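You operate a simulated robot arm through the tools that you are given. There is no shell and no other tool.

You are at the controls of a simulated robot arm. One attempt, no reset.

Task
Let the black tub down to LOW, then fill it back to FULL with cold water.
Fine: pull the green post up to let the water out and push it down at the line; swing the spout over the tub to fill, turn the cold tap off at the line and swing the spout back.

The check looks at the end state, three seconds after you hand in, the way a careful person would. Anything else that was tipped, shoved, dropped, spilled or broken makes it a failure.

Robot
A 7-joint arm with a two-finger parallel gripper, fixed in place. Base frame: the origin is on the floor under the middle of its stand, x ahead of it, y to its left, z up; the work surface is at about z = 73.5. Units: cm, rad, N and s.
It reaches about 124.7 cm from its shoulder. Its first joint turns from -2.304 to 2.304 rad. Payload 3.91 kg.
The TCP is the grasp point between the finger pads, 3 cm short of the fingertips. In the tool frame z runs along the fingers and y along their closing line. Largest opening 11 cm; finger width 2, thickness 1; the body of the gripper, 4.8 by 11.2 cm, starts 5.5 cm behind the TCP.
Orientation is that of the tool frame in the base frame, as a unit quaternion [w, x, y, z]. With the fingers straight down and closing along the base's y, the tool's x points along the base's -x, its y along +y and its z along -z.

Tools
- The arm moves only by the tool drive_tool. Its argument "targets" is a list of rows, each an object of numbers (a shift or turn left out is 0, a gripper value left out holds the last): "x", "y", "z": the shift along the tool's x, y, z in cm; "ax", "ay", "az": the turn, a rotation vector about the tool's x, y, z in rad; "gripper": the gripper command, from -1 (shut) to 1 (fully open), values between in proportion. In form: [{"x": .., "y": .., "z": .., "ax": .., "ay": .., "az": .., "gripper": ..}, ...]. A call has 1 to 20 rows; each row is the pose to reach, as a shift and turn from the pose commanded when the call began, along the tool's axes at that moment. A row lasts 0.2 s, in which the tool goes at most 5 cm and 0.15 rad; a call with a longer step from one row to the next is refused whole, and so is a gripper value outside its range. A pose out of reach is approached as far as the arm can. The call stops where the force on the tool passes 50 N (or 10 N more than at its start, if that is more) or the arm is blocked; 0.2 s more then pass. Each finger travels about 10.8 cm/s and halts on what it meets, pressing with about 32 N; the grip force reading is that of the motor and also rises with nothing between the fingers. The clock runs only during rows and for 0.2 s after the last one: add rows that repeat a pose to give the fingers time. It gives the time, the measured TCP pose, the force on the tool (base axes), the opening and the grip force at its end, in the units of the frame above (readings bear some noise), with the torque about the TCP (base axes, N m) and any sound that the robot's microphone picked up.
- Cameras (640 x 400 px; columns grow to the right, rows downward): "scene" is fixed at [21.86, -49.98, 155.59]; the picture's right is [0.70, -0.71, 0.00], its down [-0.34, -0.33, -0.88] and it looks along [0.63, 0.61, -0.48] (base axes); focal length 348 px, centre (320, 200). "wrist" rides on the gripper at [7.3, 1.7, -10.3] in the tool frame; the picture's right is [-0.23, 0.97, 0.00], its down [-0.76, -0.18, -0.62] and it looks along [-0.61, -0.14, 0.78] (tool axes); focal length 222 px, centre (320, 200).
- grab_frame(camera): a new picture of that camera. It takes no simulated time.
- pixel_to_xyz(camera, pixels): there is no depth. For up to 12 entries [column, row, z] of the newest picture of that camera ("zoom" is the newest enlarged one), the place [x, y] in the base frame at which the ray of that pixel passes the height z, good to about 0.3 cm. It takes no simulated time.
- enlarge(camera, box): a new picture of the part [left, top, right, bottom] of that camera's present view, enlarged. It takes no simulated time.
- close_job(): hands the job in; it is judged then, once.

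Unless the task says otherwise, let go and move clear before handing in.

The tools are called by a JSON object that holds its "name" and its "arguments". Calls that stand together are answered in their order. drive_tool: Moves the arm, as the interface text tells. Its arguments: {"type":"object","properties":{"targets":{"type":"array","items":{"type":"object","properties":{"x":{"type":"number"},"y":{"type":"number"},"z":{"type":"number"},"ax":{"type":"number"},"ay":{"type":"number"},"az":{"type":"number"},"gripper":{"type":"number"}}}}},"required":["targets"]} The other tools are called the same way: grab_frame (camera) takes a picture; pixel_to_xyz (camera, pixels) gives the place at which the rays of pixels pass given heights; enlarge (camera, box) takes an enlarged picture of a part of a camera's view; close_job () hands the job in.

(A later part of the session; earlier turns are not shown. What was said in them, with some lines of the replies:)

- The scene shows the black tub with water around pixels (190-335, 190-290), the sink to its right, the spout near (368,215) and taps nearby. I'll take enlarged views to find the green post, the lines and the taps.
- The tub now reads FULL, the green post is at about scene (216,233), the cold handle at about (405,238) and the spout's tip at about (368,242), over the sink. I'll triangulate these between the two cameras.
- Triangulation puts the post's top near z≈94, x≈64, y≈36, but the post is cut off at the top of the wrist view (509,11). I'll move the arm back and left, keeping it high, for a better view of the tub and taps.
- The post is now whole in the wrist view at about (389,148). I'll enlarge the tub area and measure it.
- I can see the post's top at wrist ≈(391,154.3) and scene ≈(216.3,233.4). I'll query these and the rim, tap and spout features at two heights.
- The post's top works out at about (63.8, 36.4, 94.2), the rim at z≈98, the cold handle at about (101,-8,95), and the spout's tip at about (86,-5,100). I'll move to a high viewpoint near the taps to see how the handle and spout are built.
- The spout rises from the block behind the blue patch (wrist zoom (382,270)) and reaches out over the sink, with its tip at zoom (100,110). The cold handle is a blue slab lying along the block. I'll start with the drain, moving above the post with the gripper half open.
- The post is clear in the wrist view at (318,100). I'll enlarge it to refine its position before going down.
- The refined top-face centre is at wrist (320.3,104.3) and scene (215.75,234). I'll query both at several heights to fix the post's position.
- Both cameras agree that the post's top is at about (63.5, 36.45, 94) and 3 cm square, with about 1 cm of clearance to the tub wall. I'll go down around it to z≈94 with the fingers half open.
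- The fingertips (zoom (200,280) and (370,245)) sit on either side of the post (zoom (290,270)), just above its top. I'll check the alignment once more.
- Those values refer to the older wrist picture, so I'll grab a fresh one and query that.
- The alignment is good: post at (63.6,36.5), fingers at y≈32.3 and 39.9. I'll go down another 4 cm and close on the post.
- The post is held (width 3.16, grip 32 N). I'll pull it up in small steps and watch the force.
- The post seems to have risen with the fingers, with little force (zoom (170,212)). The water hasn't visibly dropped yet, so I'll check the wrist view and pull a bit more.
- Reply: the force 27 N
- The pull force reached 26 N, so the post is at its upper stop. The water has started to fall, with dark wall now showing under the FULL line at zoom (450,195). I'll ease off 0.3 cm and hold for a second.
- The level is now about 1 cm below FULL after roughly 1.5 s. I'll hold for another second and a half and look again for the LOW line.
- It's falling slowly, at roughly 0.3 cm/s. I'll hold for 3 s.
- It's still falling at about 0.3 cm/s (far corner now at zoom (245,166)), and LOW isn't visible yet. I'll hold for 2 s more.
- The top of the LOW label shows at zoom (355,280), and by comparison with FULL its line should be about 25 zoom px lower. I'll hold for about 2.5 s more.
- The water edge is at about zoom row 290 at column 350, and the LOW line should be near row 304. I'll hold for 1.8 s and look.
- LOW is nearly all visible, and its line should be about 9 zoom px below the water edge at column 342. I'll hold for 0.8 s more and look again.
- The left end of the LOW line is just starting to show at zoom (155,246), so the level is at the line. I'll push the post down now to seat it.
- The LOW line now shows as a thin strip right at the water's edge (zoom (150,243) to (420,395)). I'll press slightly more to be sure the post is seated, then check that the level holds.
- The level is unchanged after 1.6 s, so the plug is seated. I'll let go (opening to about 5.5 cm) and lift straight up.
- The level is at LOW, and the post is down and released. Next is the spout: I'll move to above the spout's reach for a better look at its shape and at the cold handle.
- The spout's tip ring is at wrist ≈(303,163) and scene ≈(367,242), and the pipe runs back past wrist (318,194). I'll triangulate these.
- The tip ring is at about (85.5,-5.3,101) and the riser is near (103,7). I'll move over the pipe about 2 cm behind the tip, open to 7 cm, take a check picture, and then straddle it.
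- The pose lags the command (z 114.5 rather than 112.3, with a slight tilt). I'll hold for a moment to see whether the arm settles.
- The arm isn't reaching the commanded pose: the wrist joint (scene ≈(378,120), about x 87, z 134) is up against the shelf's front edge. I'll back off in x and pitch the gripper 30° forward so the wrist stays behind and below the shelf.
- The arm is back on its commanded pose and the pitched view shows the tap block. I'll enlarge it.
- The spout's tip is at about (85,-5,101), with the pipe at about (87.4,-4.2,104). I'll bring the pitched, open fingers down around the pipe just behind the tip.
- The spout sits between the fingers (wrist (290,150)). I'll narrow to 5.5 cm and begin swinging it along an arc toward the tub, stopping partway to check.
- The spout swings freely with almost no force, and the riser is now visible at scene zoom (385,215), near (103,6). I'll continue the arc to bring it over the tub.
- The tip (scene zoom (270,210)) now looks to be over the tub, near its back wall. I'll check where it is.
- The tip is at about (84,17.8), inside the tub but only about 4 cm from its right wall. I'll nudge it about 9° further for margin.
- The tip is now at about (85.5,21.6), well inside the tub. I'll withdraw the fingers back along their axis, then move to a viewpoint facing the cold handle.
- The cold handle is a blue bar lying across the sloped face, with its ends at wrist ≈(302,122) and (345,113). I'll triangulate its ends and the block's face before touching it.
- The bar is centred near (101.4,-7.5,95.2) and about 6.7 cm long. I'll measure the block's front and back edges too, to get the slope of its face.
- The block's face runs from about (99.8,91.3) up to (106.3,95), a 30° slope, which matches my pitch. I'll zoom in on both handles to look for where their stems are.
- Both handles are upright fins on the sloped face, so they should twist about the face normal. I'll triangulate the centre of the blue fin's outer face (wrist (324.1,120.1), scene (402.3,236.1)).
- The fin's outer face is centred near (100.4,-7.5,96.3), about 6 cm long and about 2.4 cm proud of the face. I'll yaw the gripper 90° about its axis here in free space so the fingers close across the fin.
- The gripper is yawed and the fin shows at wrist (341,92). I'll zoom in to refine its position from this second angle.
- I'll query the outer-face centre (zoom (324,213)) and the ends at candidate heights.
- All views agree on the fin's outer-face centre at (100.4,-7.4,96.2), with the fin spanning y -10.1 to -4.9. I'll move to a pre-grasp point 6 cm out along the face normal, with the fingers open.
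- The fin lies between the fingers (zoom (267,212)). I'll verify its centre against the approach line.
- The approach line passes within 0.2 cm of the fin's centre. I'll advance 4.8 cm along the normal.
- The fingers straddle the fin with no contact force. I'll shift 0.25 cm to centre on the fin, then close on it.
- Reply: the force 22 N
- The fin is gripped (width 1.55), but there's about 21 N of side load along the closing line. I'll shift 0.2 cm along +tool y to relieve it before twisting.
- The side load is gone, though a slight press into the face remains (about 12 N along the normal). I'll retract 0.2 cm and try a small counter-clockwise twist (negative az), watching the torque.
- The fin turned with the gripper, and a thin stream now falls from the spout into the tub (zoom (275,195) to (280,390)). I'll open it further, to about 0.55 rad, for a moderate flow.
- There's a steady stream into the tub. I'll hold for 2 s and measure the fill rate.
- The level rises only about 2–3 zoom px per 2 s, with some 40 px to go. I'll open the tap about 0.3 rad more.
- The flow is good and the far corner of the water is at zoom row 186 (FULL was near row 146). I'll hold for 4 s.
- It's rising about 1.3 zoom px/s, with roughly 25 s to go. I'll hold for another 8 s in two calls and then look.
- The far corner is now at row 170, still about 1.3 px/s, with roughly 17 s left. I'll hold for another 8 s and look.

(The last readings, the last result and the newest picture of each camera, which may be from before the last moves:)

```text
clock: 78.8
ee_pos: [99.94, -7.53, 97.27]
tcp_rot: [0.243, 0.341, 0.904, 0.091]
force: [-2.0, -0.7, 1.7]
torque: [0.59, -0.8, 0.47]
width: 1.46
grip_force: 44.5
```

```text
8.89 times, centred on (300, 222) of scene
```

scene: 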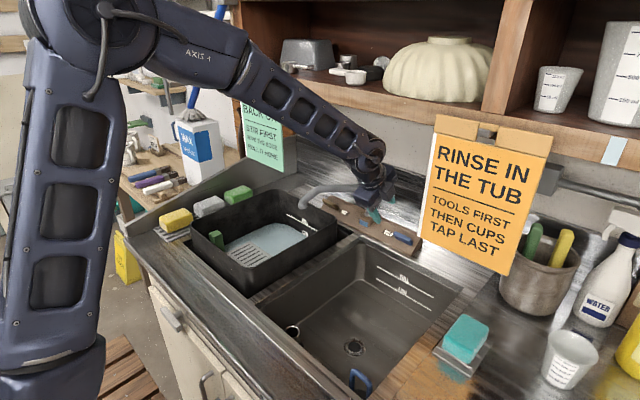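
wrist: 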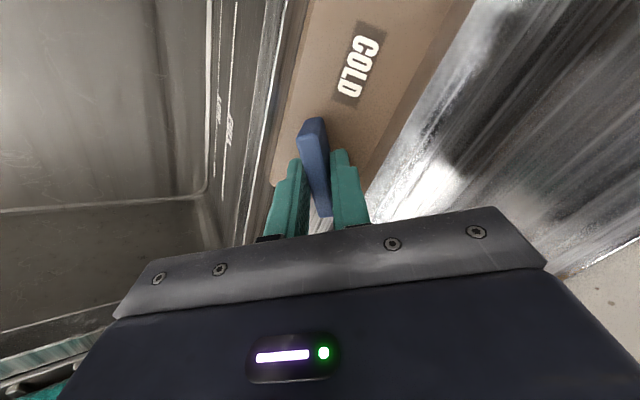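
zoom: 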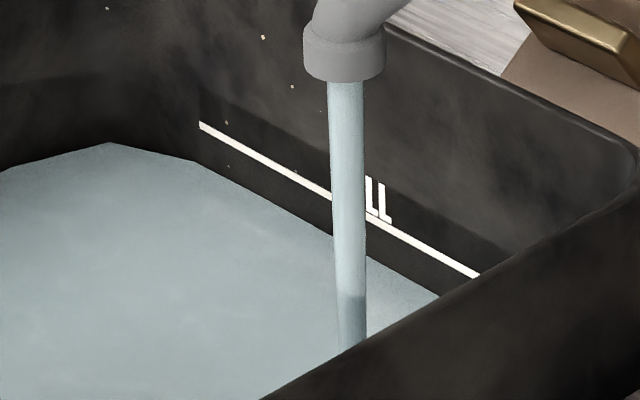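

The water edge is about 37 zoom px below the FULL line at its left end (200,125 versus 200,162), with roughly 14 s left. I'll hold for about 8 s more.

{"name": "drive_tool", "arguments": {"targets": [{}, {}, {}, {}, {}, {}, {}, {}, {}, {}, {}, {}, {}, {}, {}, {}, {}, {}, {}, {}]}}

{"name": "drive_tool", "arguments": {"targets": [{}, {}, {}, {}, {}, {}, {}, {}, {}, {}, {}, {}, {}, {}, {}, {}]}}

{"name": "enlarge", "arguments": {"camera": "scene", "box": [270, 200, 330, 245]}}

```text
clock: 83.0
ee_pos: [100.01, -7.6, 97.43]
tcp_rot: [0.242, 0.341, 0.904, 0.091]
force: [-2.0, 1.2, 1.7]
torque: [0.62, -0.74, 0.47]
width: 1.47
grip_force: 45.4
```

```text
clock: 86.4
ee_pos: [100.01, -7.48, 97.28]
tcp_rot: [0.242, 0.342, 0.903, 0.091]
force: [-2.0, -0.1, 1.7]
torque: [0.65, -0.69, 0.45]
width: 1.47
grip_force: 45.4
```

```text
8.89 times, centred on (300, 222) of scene
```

zoom: 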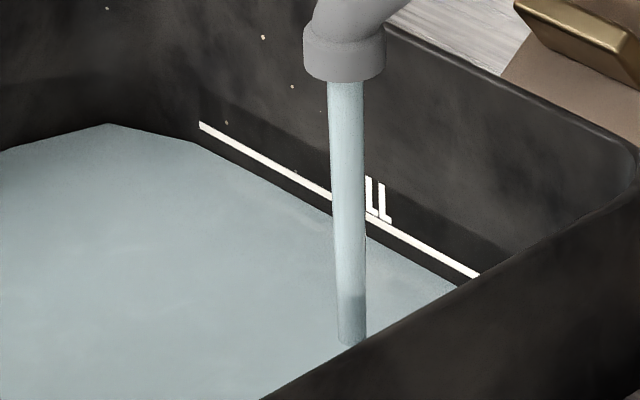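

18 zoom px remain at about 2.5 px/s, so roughly 7 s. I'll hold for 4 s and look again.

{"name": "drive_tool", "arguments": {"targets": [{}, {}, {}, {}, {}, {}, {}, {}, {}, {}, {}, {}, {}, {}, {}, {}, {}, {}, {}]}}

{"name": "enlarge", "arguments": {"camera": "scene", "box": [270, 200, 330, 245]}}

```text
clock: 90.4
ee_pos: [100.01, -7.68, 97.26]
tcp_rot: [0.243, 0.341, 0.903, 0.092]
force: [-2.7, 0.4, 1.4]
torque: [0.64, -0.77, 0.46]
width: 1.46
grip_force: 45.0
```

```text
8.89 times, centred on (300, 222) of scene
```

zoom: 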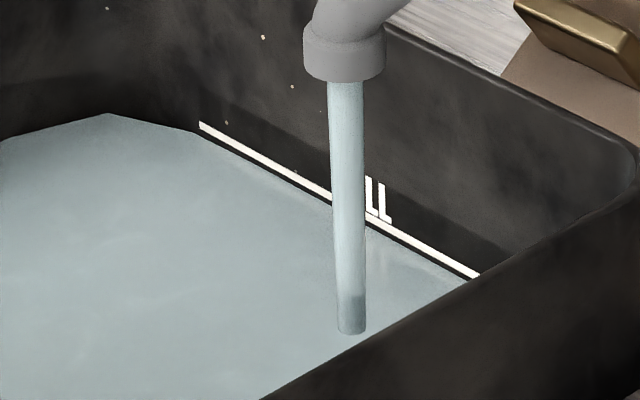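

About 8 zoom px to the line's centre. I'll turn the tap partway back (about 0.4 rad) for a slower approach, then look.

{"name": "drive_tool", "arguments": {"targets": [{}, {}, {}, {"az": 0.14}, {"az": 0.28}, {"az": 0.4}]}}

{"name": "enlarge", "arguments": {"camera": "scene", "box": [280, 207, 320, 237]}}

```text
clock: 91.8
ee_pos: [100.03, -7.48, 97.28]
tcp_rot: [0.219, 0.514, 0.818, 0.137]
force: [-4.4, -1.6, 2.9]
torque: [1.27, -0.35, 0.93]
width: 1.54
grip_force: 45.1
```

```text
13.33 times, centred on (300, 222) of scene
```

zoom: 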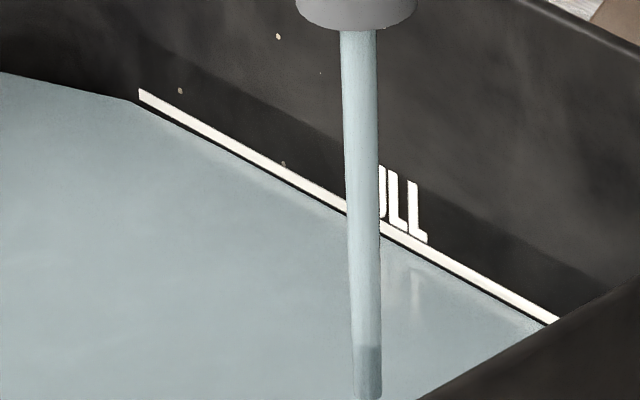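

A thin dark gap of about 4 px remains under the FULL line (zoom (250,160)). I'll hold for about 1.2 s at the lower flow.

{"name": "drive_tool", "arguments": {"targets": [{}, {}, {}, {}]}}

{"name": "enlarge", "arguments": {"camera": "scene", "box": [280, 207, 320, 237]}}

```text
clock: 92.8
ee_pos: [100.02, -7.43, 97.19]
tcp_rot: [0.219, 0.514, 0.818, 0.137]
force: [-9.5, -1.1, -0.8]
torque: [0.1, -1.04, 0.08]
width: 1.56
grip_force: 44.6
```

```text
13.33 times, centred on (300, 222) of scene
```

zoom: 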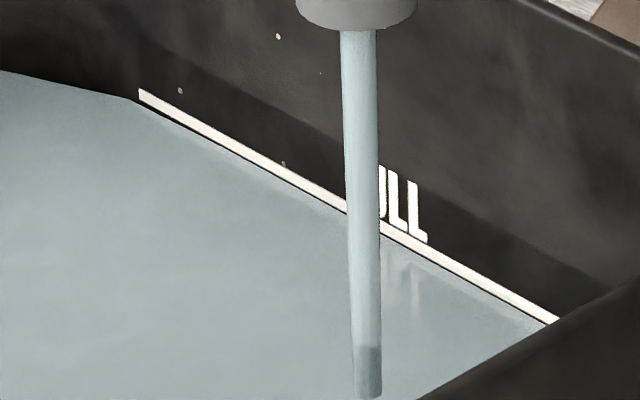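

The water is now at the lower edge of the FULL line. I'll hold briefly (0.6 s), then twist the tap shut to its original angle, slightly past to be sure.

{"name": "drive_tool", "arguments": {"targets": [{}, {}, {}, {"az": 0.14}, {"az": 0.28}, {"az": 0.4}, {"az": 0.47}, {"az": 0.5}, {"az": 0.5}]}}

{"name": "enlarge", "arguments": {"camera": "scene", "box": [280, 207, 320, 237]}}

{"name": "enlarge", "arguments": {"camera": "scene", "box": [240, 180, 350, 270]}}

{"name": "grab_frame", "arguments": {"camera": "wrist"}}

```text
clock: 94.8
ee_pos: [99.92, -7.69, 97.26]
tcp_rot: [0.178, 0.7, 0.665, 0.188]
force: [-6.3, -5.4, -9.2]
torque: [-0.71, -0.9, 0.7]
width: 1.63
grip_force: 45.0
```

```text
13.33 times, centred on (300, 222) of scene
```

zoom: 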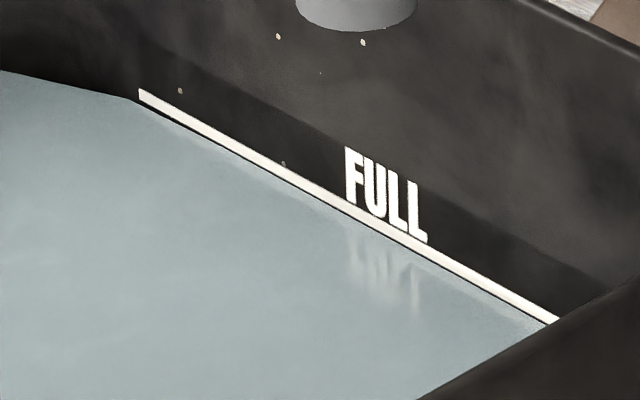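

```text
4.44 times, centred on (295, 225) of scene
```

zoom: 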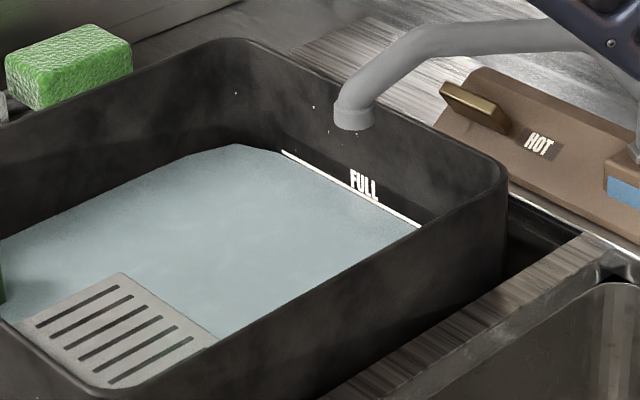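

```text
taken
```

wrist: 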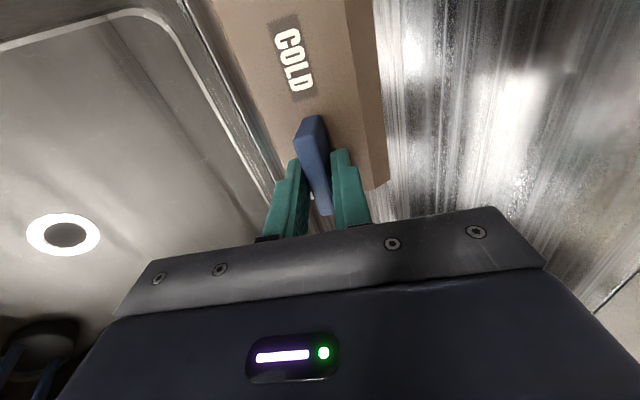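

The stream has stopped and the level sits right at the lower edge of the FULL line. I'll take the same crop as my very first picture to compare with the original FULL level.

{"name": "enlarge", "arguments": {"camera": "scene", "box": [170, 170, 350, 300]}}

{"name": "enlarge", "arguments": {"camera": "scene", "box": [285, 208, 305, 223]}}

```text
3.08 times, centred on (260, 235) of scene
```

zoom: 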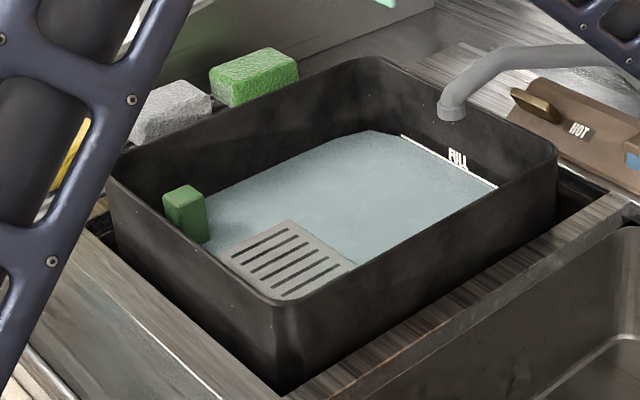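

```text
16.00 times, centred on (295, 216) of scene
```

zoom: 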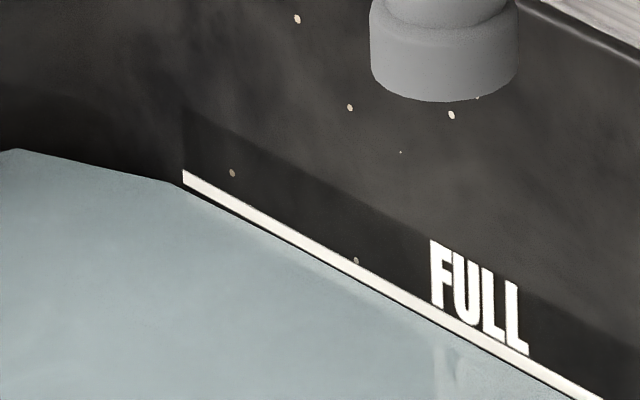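

The level is at the very lower edge of the line, and the original picture had it perhaps 0.1–0.2 cm higher. I'll add a short top-up (open about 0.45 rad for about 1.2 s, then shut).

{"name": "drive_tool", "arguments": {"targets": [{"az": -0.14}, {"az": -0.28}, {"az": -0.42}, {"az": -0.5}, {"az": -0.5}, {"az": -0.5}, {"az": -0.5}, {"az": -0.5}, {"az": -0.38}, {"az": -0.25}, {"az": -0.12}, {"az": 0.0}, {"az": 0.02}, {"az": 0.02}]}}

{"name": "enlarge", "arguments": {"camera": "scene", "box": [285, 208, 305, 223]}}

{"name": "enlarge", "arguments": {"camera": "scene", "box": [280, 207, 320, 237]}}

```text
clock: 97.8
ee_pos: [99.99, -7.59, 97.21]
tcp_rot: [0.177, 0.707, 0.658, 0.191]
force: [-9.6, -5.4, -2.6]
torque: [-0.84, -0.91, 0.6]
width: 1.65
grip_force: 44.6
```

```text
16.00 times, centred on (295, 216) of scene
```

zoom: 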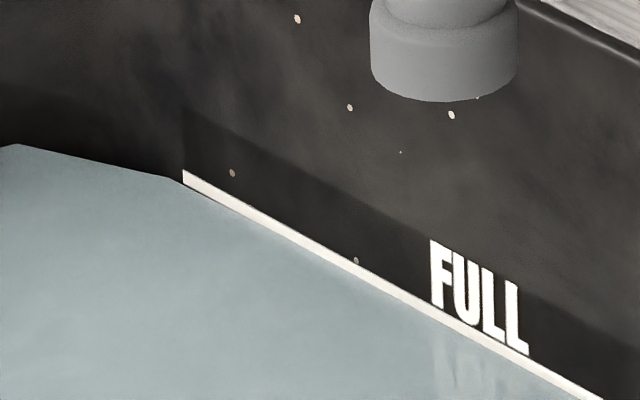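

```text
13.33 times, centred on (300, 222) of scene
```

zoom: 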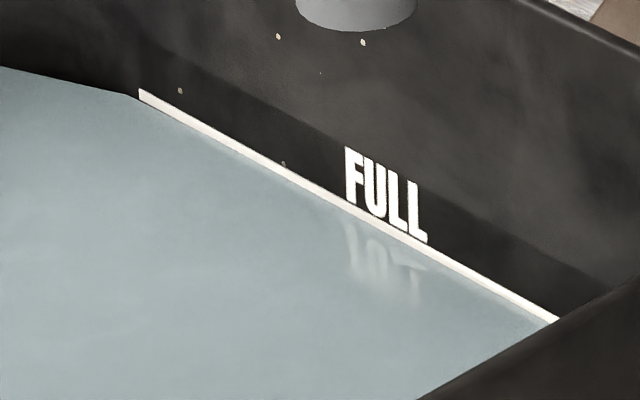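

The water's surface now meets the FULL line itself, covering its lower half, and the stream has stopped. I'll release the cold handle and back out along the normal.

{"name": "drive_tool", "arguments": {"targets": [{"gripper": -0.5}, {"gripper": -0.2}, {"gripper": 0.0}, {"gripper": 0.0}, {"z": -1.5}, {"z": -4}, {"z": -7}, {"z": -10}, {"z": -13}]}}

{"name": "grab_frame", "arguments": {"camera": "wrist"}}

{"name": "enlarge", "arguments": {"camera": "scene", "box": [270, 170, 430, 270]}}

{"name": "enlarge", "arguments": {"camera": "scene", "box": [285, 208, 305, 223]}}

```text
clock: 99.8
ee_pos: [93.44, -7.54, 108.26]
tcp_rot: [0.176, 0.707, 0.658, 0.189]
force: [0.6, -0.8, -0.3]
torque: [0.02, 0.01, -0.01]
width: 5.5
grip_force: 0.0
```

```text
taken
```

wrist: 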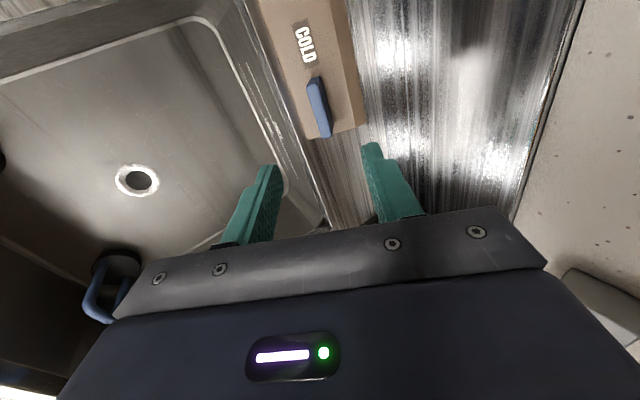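

```text
4.00 times, centred on (350, 220) of scene
```

zoom: 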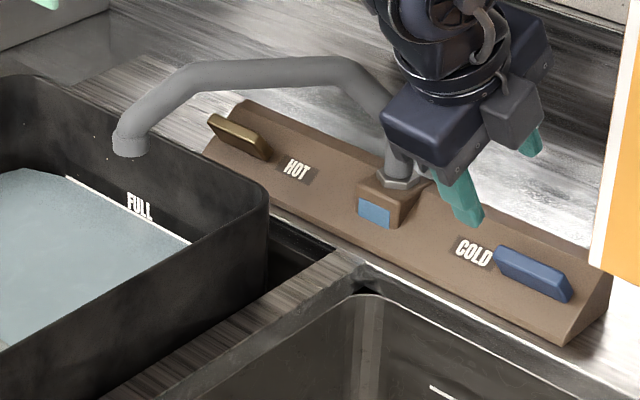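

```text
16.00 times, centred on (295, 216) of scene
```

zoom: 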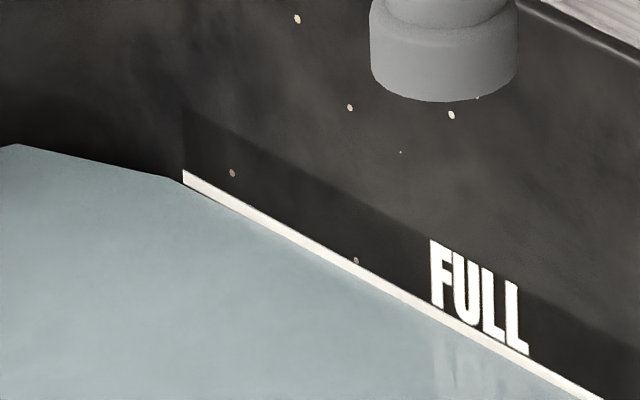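

The cold handle is parallel again, nothing drips, and the level holds. I'll back off a little and undo the yaw in free space.

{"name": "drive_tool", "arguments": {"targets": [{"z": -2}, {"z": -4, "az": -0.14}, {"z": -4, "az": -0.28}, {"z": -4, "az": -0.42}, {"z": -4, "az": -0.56}, {"z": -4, "az": -0.7}, {"z": -4, "az": -0.84}, {"z": -4, "az": -0.98}, {"z": -4, "az": -1.12}, {"z": -4, "az": -1.26}, {"z": -4, "az": -1.4}, {"z": -4, "az": -1.54}, {"z": -4, "az": -1.6426}, {"z": -4, "az": -1.6426}]}}

{"name": "grab_frame", "arguments": {"camera": "wrist"}}

{"name": "grab_frame", "arguments": {"camera": "scene"}}

```text
clock: 102.8
ee_pos: [91.5, -7.5, 112.03]
tcp_rot: [0.259, 0.0, 0.966, -0.001]
force: [-0.9, -0.5, -0.4]
torque: [0.0, -0.01, 0.01]
width: 5.47
grip_force: 0.1
```

```text
taken
```

wrist: 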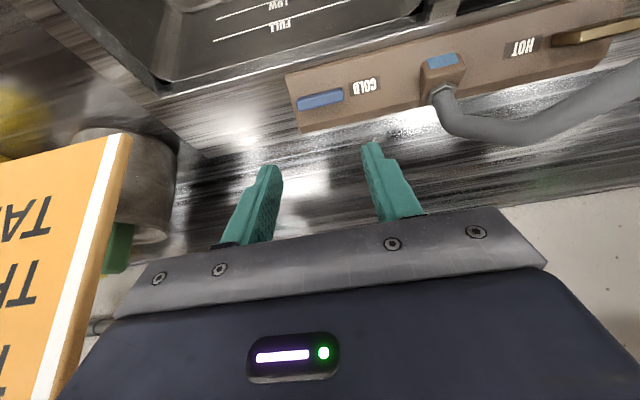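

```text
taken
```

scene: 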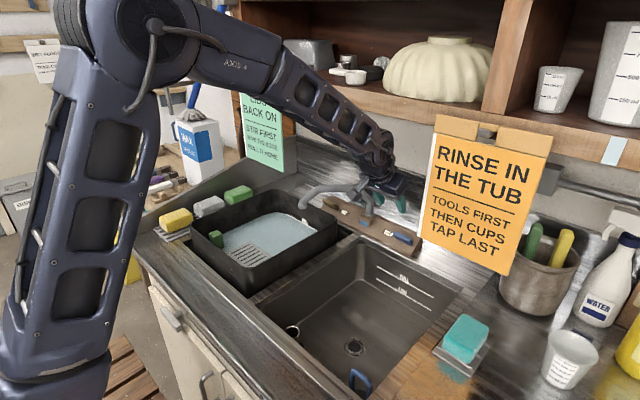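

The gripper is back to the pitched, un-yawed pose. I'll return to the point above the spout's tip where I withdrew from it earlier.

{"name": "drive_tool", "arguments": {"targets": [{"x": 3, "z": -2, "y": 0}, {"x": 6.25, "z": -4.18, "y": 1.5}, {"x": 6.25, "z": -4.18, "y": 6}, {"x": 6.25, "z": -4.18, "y": 10.5}, {"x": 6.25, "z": -4.18, "y": 15}, {"x": 6.25, "z": -4.18, "y": 19.5}, {"x": 6.25, "z": -4.18, "y": 24}, {"x": 6.25, "z": -4.18, "y": 27}, {"x": 6.25, "z": -4.18, "y": 28.1}, {"x": 6.25, "z": -4.18, "y": 28.1}]}}

{"name": "grab_frame", "arguments": {"camera": "wrist"}}

{"name": "enlarge", "arguments": {"camera": "scene", "box": [240, 140, 400, 260]}}

```text
clock: 105.0
ee_pos: [83.91, 20.47, 112.43]
tcp_rot: [0.258, 0.0, 0.966, 0.0]
force: [-0.2, 0.2, 0.9]
torque: [0.0, 0.0, -0.03]
width: 5.52
grip_force: 0.0
```

```text
taken
```

wrist: 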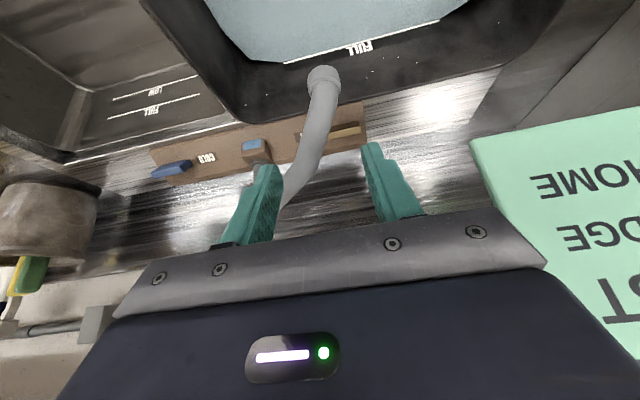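

```text
3.33 times, centred on (320, 200) of scene
```

zoom: 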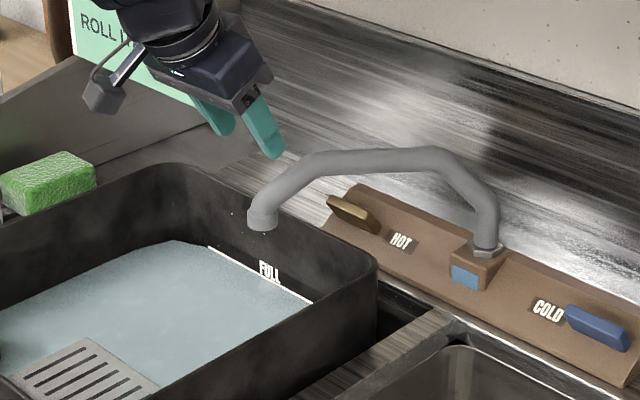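

The spout and fingers line up as before. I'll open to 7 cm, go down around the pipe, and check.

{"name": "drive_tool", "arguments": {"targets": [{"z": 2, "gripper": 0.27}, {"z": 4.5}, {"z": 7}, {"z": 9.5}, {"z": 11}, {"z": 11}]}}

{"name": "grab_frame", "arguments": {"camera": "wrist"}}

{"name": "enlarge", "arguments": {"camera": "scene", "box": [240, 140, 400, 260]}}

```text
clock: 106.4
ee_pos: [89.4, 20.6, 102.99]
tcp_rot: [0.259, 0.001, 0.966, -0.001]
force: [0.2, -0.2, -0.5]
torque: [0.0, 0.02, 0.01]
width: 7.0
grip_force: 0.0
```

```text
taken
```

wrist: 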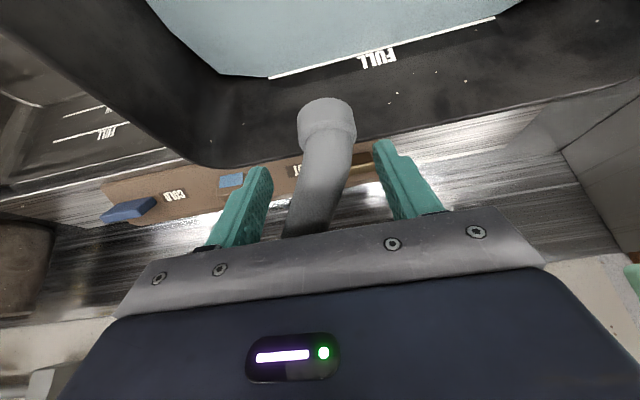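

```text
3.33 times, centred on (320, 200) of scene
```

zoom: 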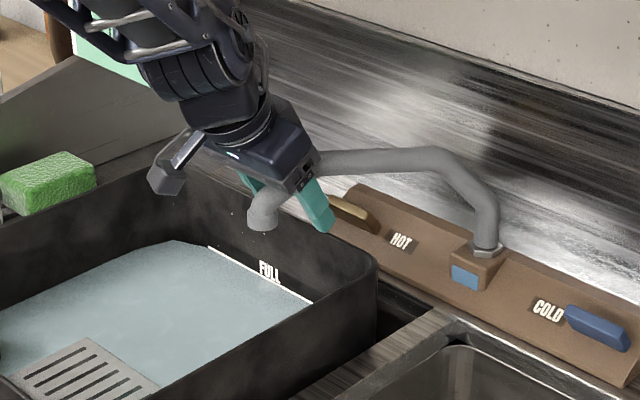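

The pipe is between the fingers (wrist (325,165)). I'll narrow to 5.5 cm and swing it back along the arc, pausing halfway.

{"name": "drive_tool", "arguments": {"targets": [{"gripper": 0.0}, {"x": 1.23, "y": -1.52, "z": -0.71}, {"x": 2.28, "y": -3.12, "z": -1.315}, {"x": 3.17, "y": -4.85, "z": -1.83}, {"x": 3.91, "y": -6.67, "z": -2.255}, {"x": 4.48, "y": -8.57, "z": -2.585}, {"x": 4.87, "y": -10.53, "z": -2.81}, {"x": 5.07, "y": -12.52, "z": -2.93}, {"x": 5.11, "y": -14.53, "z": -2.95}]}}

{"name": "grab_frame", "arguments": {"camera": "wrist"}}

{"name": "enlarge", "arguments": {"camera": "scene", "box": [260, 140, 420, 260]}}

```text
clock: 108.4
ee_pos: [83.58, 6.06, 102.89]
tcp_rot: [0.259, 0.0, 0.966, 0.0]
force: [1.1, 1.3, -0.2]
torque: [-0.01, 0.01, -0.01]
width: 5.52
grip_force: 0.0
```

```text
taken
```

wrist: 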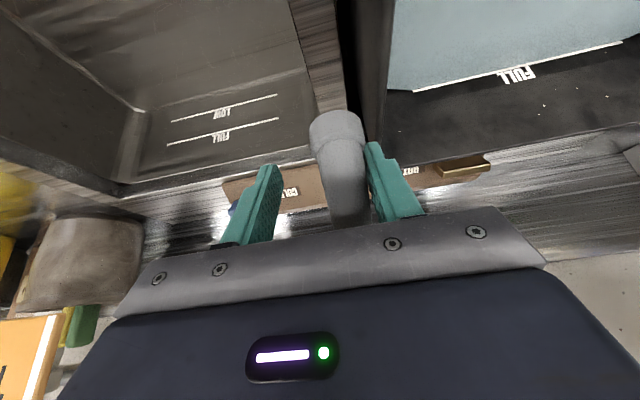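

```text
3.33 times, centred on (340, 200) of scene
```

zoom: 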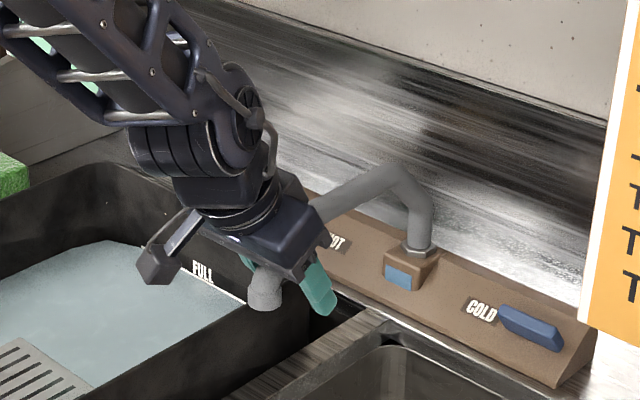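

The swing is smooth and the pipe is following the +y finger. I'll finish the arc back to the spout's original place over the sink.

{"name": "drive_tool", "arguments": {"targets": [{"x": -0.16, "y": -2.0, "z": 0.09}, {"x": -0.485, "y": -3.97, "z": 0.28}, {"x": -1.0, "y": -5.9, "z": 0.575}, {"x": -1.67, "y": -7.75, "z": 0.965}, {"x": -2.52, "y": -9.5, "z": 1.455}, {"x": -3.52, "y": -11.15, "z": 2.03}, {"x": -3.52, "y": -11.15, "z": 2.03}]}}

{"name": "grab_frame", "arguments": {"camera": "wrist"}}

{"name": "enlarge", "arguments": {"camera": "scene", "box": [310, 180, 450, 280]}}

```text
clock: 110.0
ee_pos: [87.51, -5.18, 102.95]
tcp_rot: [0.259, 0.0, 0.966, 0.0]
force: [-0.3, 0.2, 0.6]
torque: [0.02, -0.03, 0.0]
width: 5.47
grip_force: 0.1
```

```text
taken
```

wrist: 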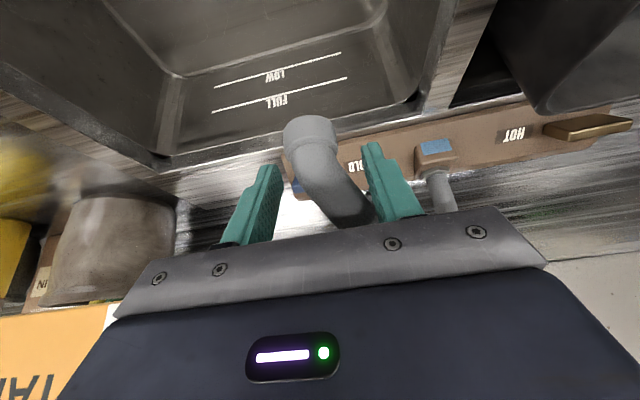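

```text
4.00 times, centred on (380, 230) of scene
```

zoom: 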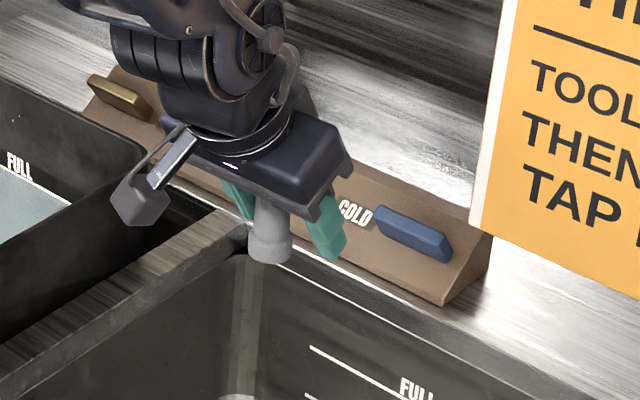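

The tip is at scene zoom (270,245), matching its original place (268,248). I'll ease off sideways 0.8 cm, withdraw along the tool axis, and back away.

{"name": "drive_tool", "arguments": {"targets": [{"y": 0.8, "gripper": 0.1}, {"y": 0.8, "z": -2}, {"y": 0.8, "z": -5}, {"y": 0.8, "z": -8}, {"y": 0.8, "z": -11}, {"y": 0.8, "z": -13}, {"y": 0.8, "x": 4, "z": -15}, {"y": 0.8, "x": 8, "z": -17}, {"y": 0.8, "x": 12, "z": -19}]}}

{"name": "grab_frame", "arguments": {"camera": "scene"}}

{"name": "enlarge", "arguments": {"camera": "scene", "box": [310, 180, 450, 280]}}

{"name": "enlarge", "arguments": {"camera": "scene", "box": [170, 170, 350, 300]}}

{"name": "enlarge", "arguments": {"camera": "scene", "box": [280, 207, 320, 237]}}

```text
clock: 112.0
ee_pos: [67.77, -4.36, 113.31]
tcp_rot: [0.259, -0.002, 0.966, 0.001]
force: [0.2, -0.7, -0.4]
torque: [0.02, -0.01, 0.02]
width: 6.07
grip_force: 0.0
```

```text
taken
```

scene: 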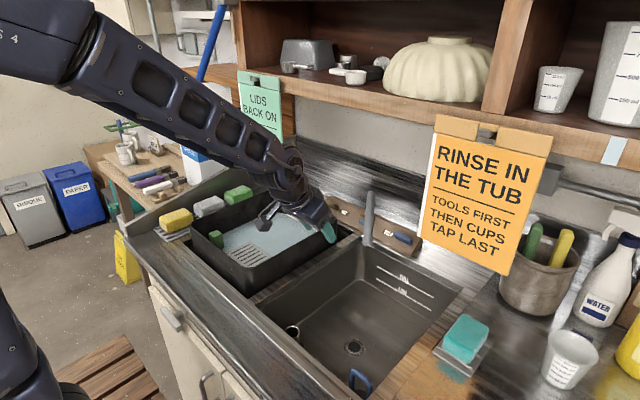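

```text
4.00 times, centred on (380, 230) of scene
```

zoom: 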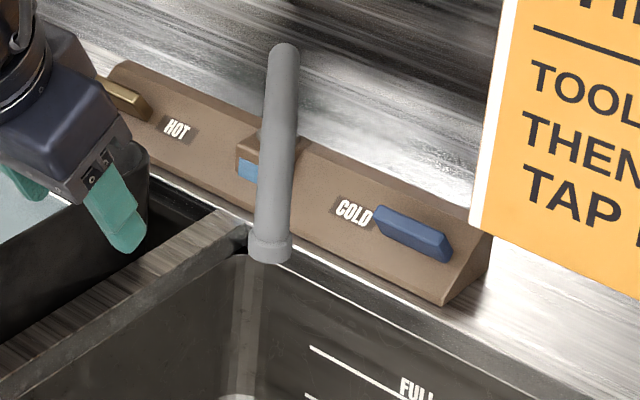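

```text
3.08 times, centred on (260, 235) of scene
```

zoom: 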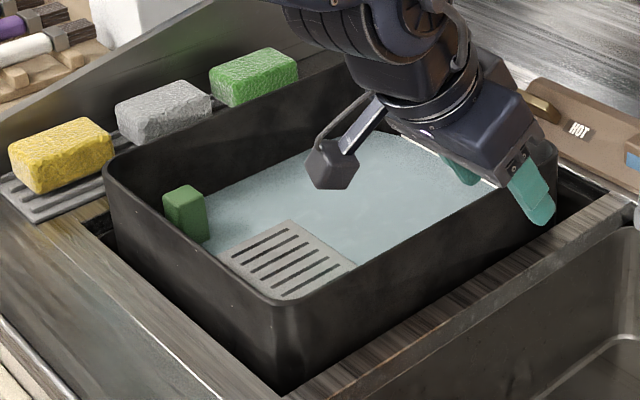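

```text
13.33 times, centred on (300, 222) of scene
```

zoom: 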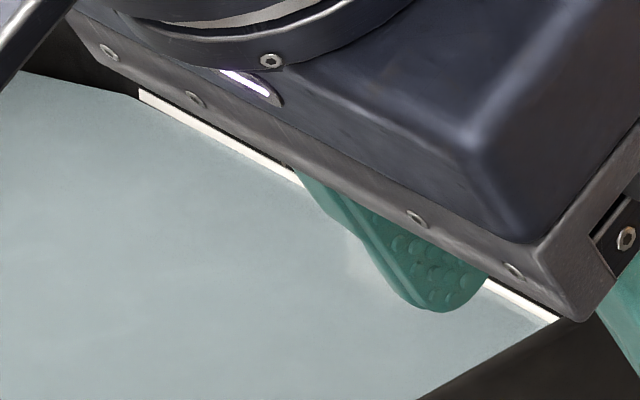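

The spout and cold handle match their starting positions. The arm is still in front of the tub in the view, so I'll raise it clear and take a last look at the level.

{"name": "drive_tool", "arguments": {"targets": [{"x": -0.3, "z": -4.5}, {"x": -0.6, "z": -9}, {"x": -0.9, "z": -13.5}, {"x": -1.07, "z": -17.9}, {"x": -1.07, "z": -17.9, "ay": 0.12}, {"x": -1.07, "z": -17.9, "ay": 0.25}, {"x": -1.07, "z": -17.9, "ay": 0.38}, {"x": -1.07, "z": -17.9, "ay": 0.5236}, {"x": -1.07, "z": -17.9, "ay": 0.5236}]}}

{"name": "grab_frame", "arguments": {"camera": "scene"}}

{"name": "enlarge", "arguments": {"camera": "scene", "box": [170, 170, 350, 300]}}

{"name": "enlarge", "arguments": {"camera": "scene", "box": [280, 207, 320, 237]}}

{"name": "grab_frame", "arguments": {"camera": "wrist"}}

```text
clock: 114.0
ee_pos: [59.63, -4.38, 129.48]
tcp_rot: [0.0, 0.0, 1.0, 0.001]
force: [-0.1, -0.2, 0.2]
torque: [0.0, -0.04, 0.03]
width: 6.07
grip_force: 0.1
```

```text
taken
```

scene: 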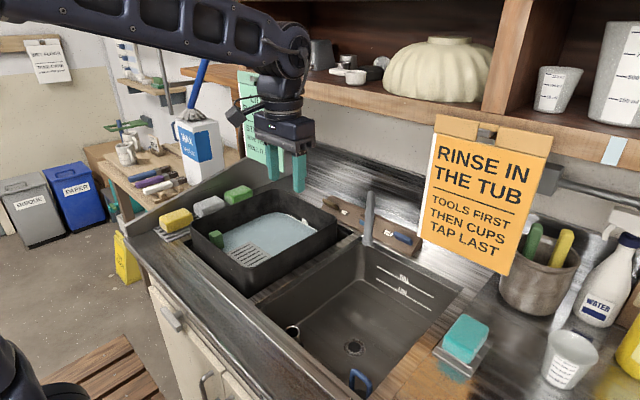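

```text
3.08 times, centred on (260, 235) of scene
```

zoom: 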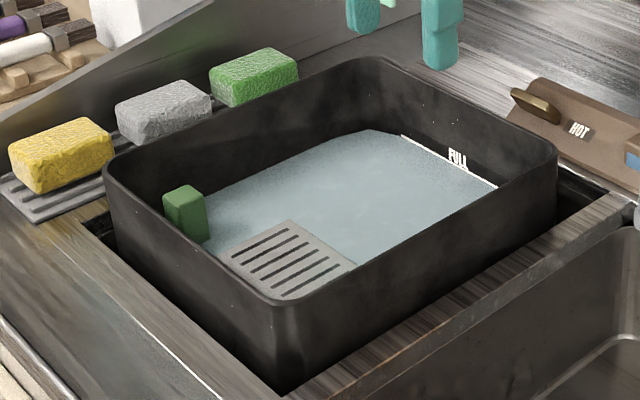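

```text
13.33 times, centred on (300, 222) of scene
```

zoom: 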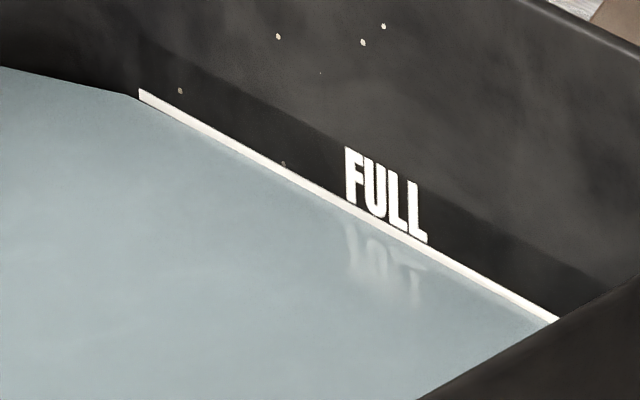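

```text
taken
```

wrist: 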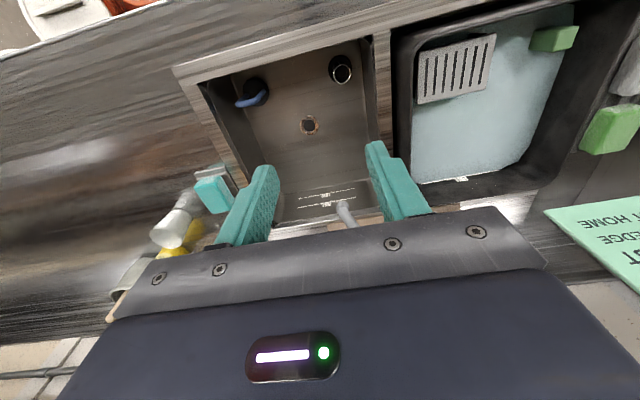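

The level has held at the FULL line since the tap was shut (zoom (140,95) to (557,322)). The green post is down, the cold handle is off, the spout is back over the sink with no drip, nothing else has moved, and the arm is clear. I'm handing the job in.

{"name": "close_job", "arguments": {}}

```text
The job is handed in.
```

The black tub was let down to LOW and filled back to FULL with cold water, and I've handed the job in. I don't have the check's verdict.

- **Drain:** I pulled the green post up and pushed it back down when the water reached the LOW line. The level then held steady.
- **Fill:** I swung the spout over the tub and ran only the cold tap. I shut it as the water reached the FULL line, then added a short top-up so the surface sits on the line itself. It hadn't changed about 16 seconds later.
- **End state:** The post is down, the cold tap is off with no drip, and the spout is back over the sink where it started. The arm is clear, and nothing looked moved or spilled in the last pictures.
- **Possible shelf contact:** On my first approach to the spout, the arm stopped short of where I sent it. Its wrist was probably touching the front edge of the shelf. I backed off and came in at an angle instead. The shelf and the things on it looked unchanged afterwards.
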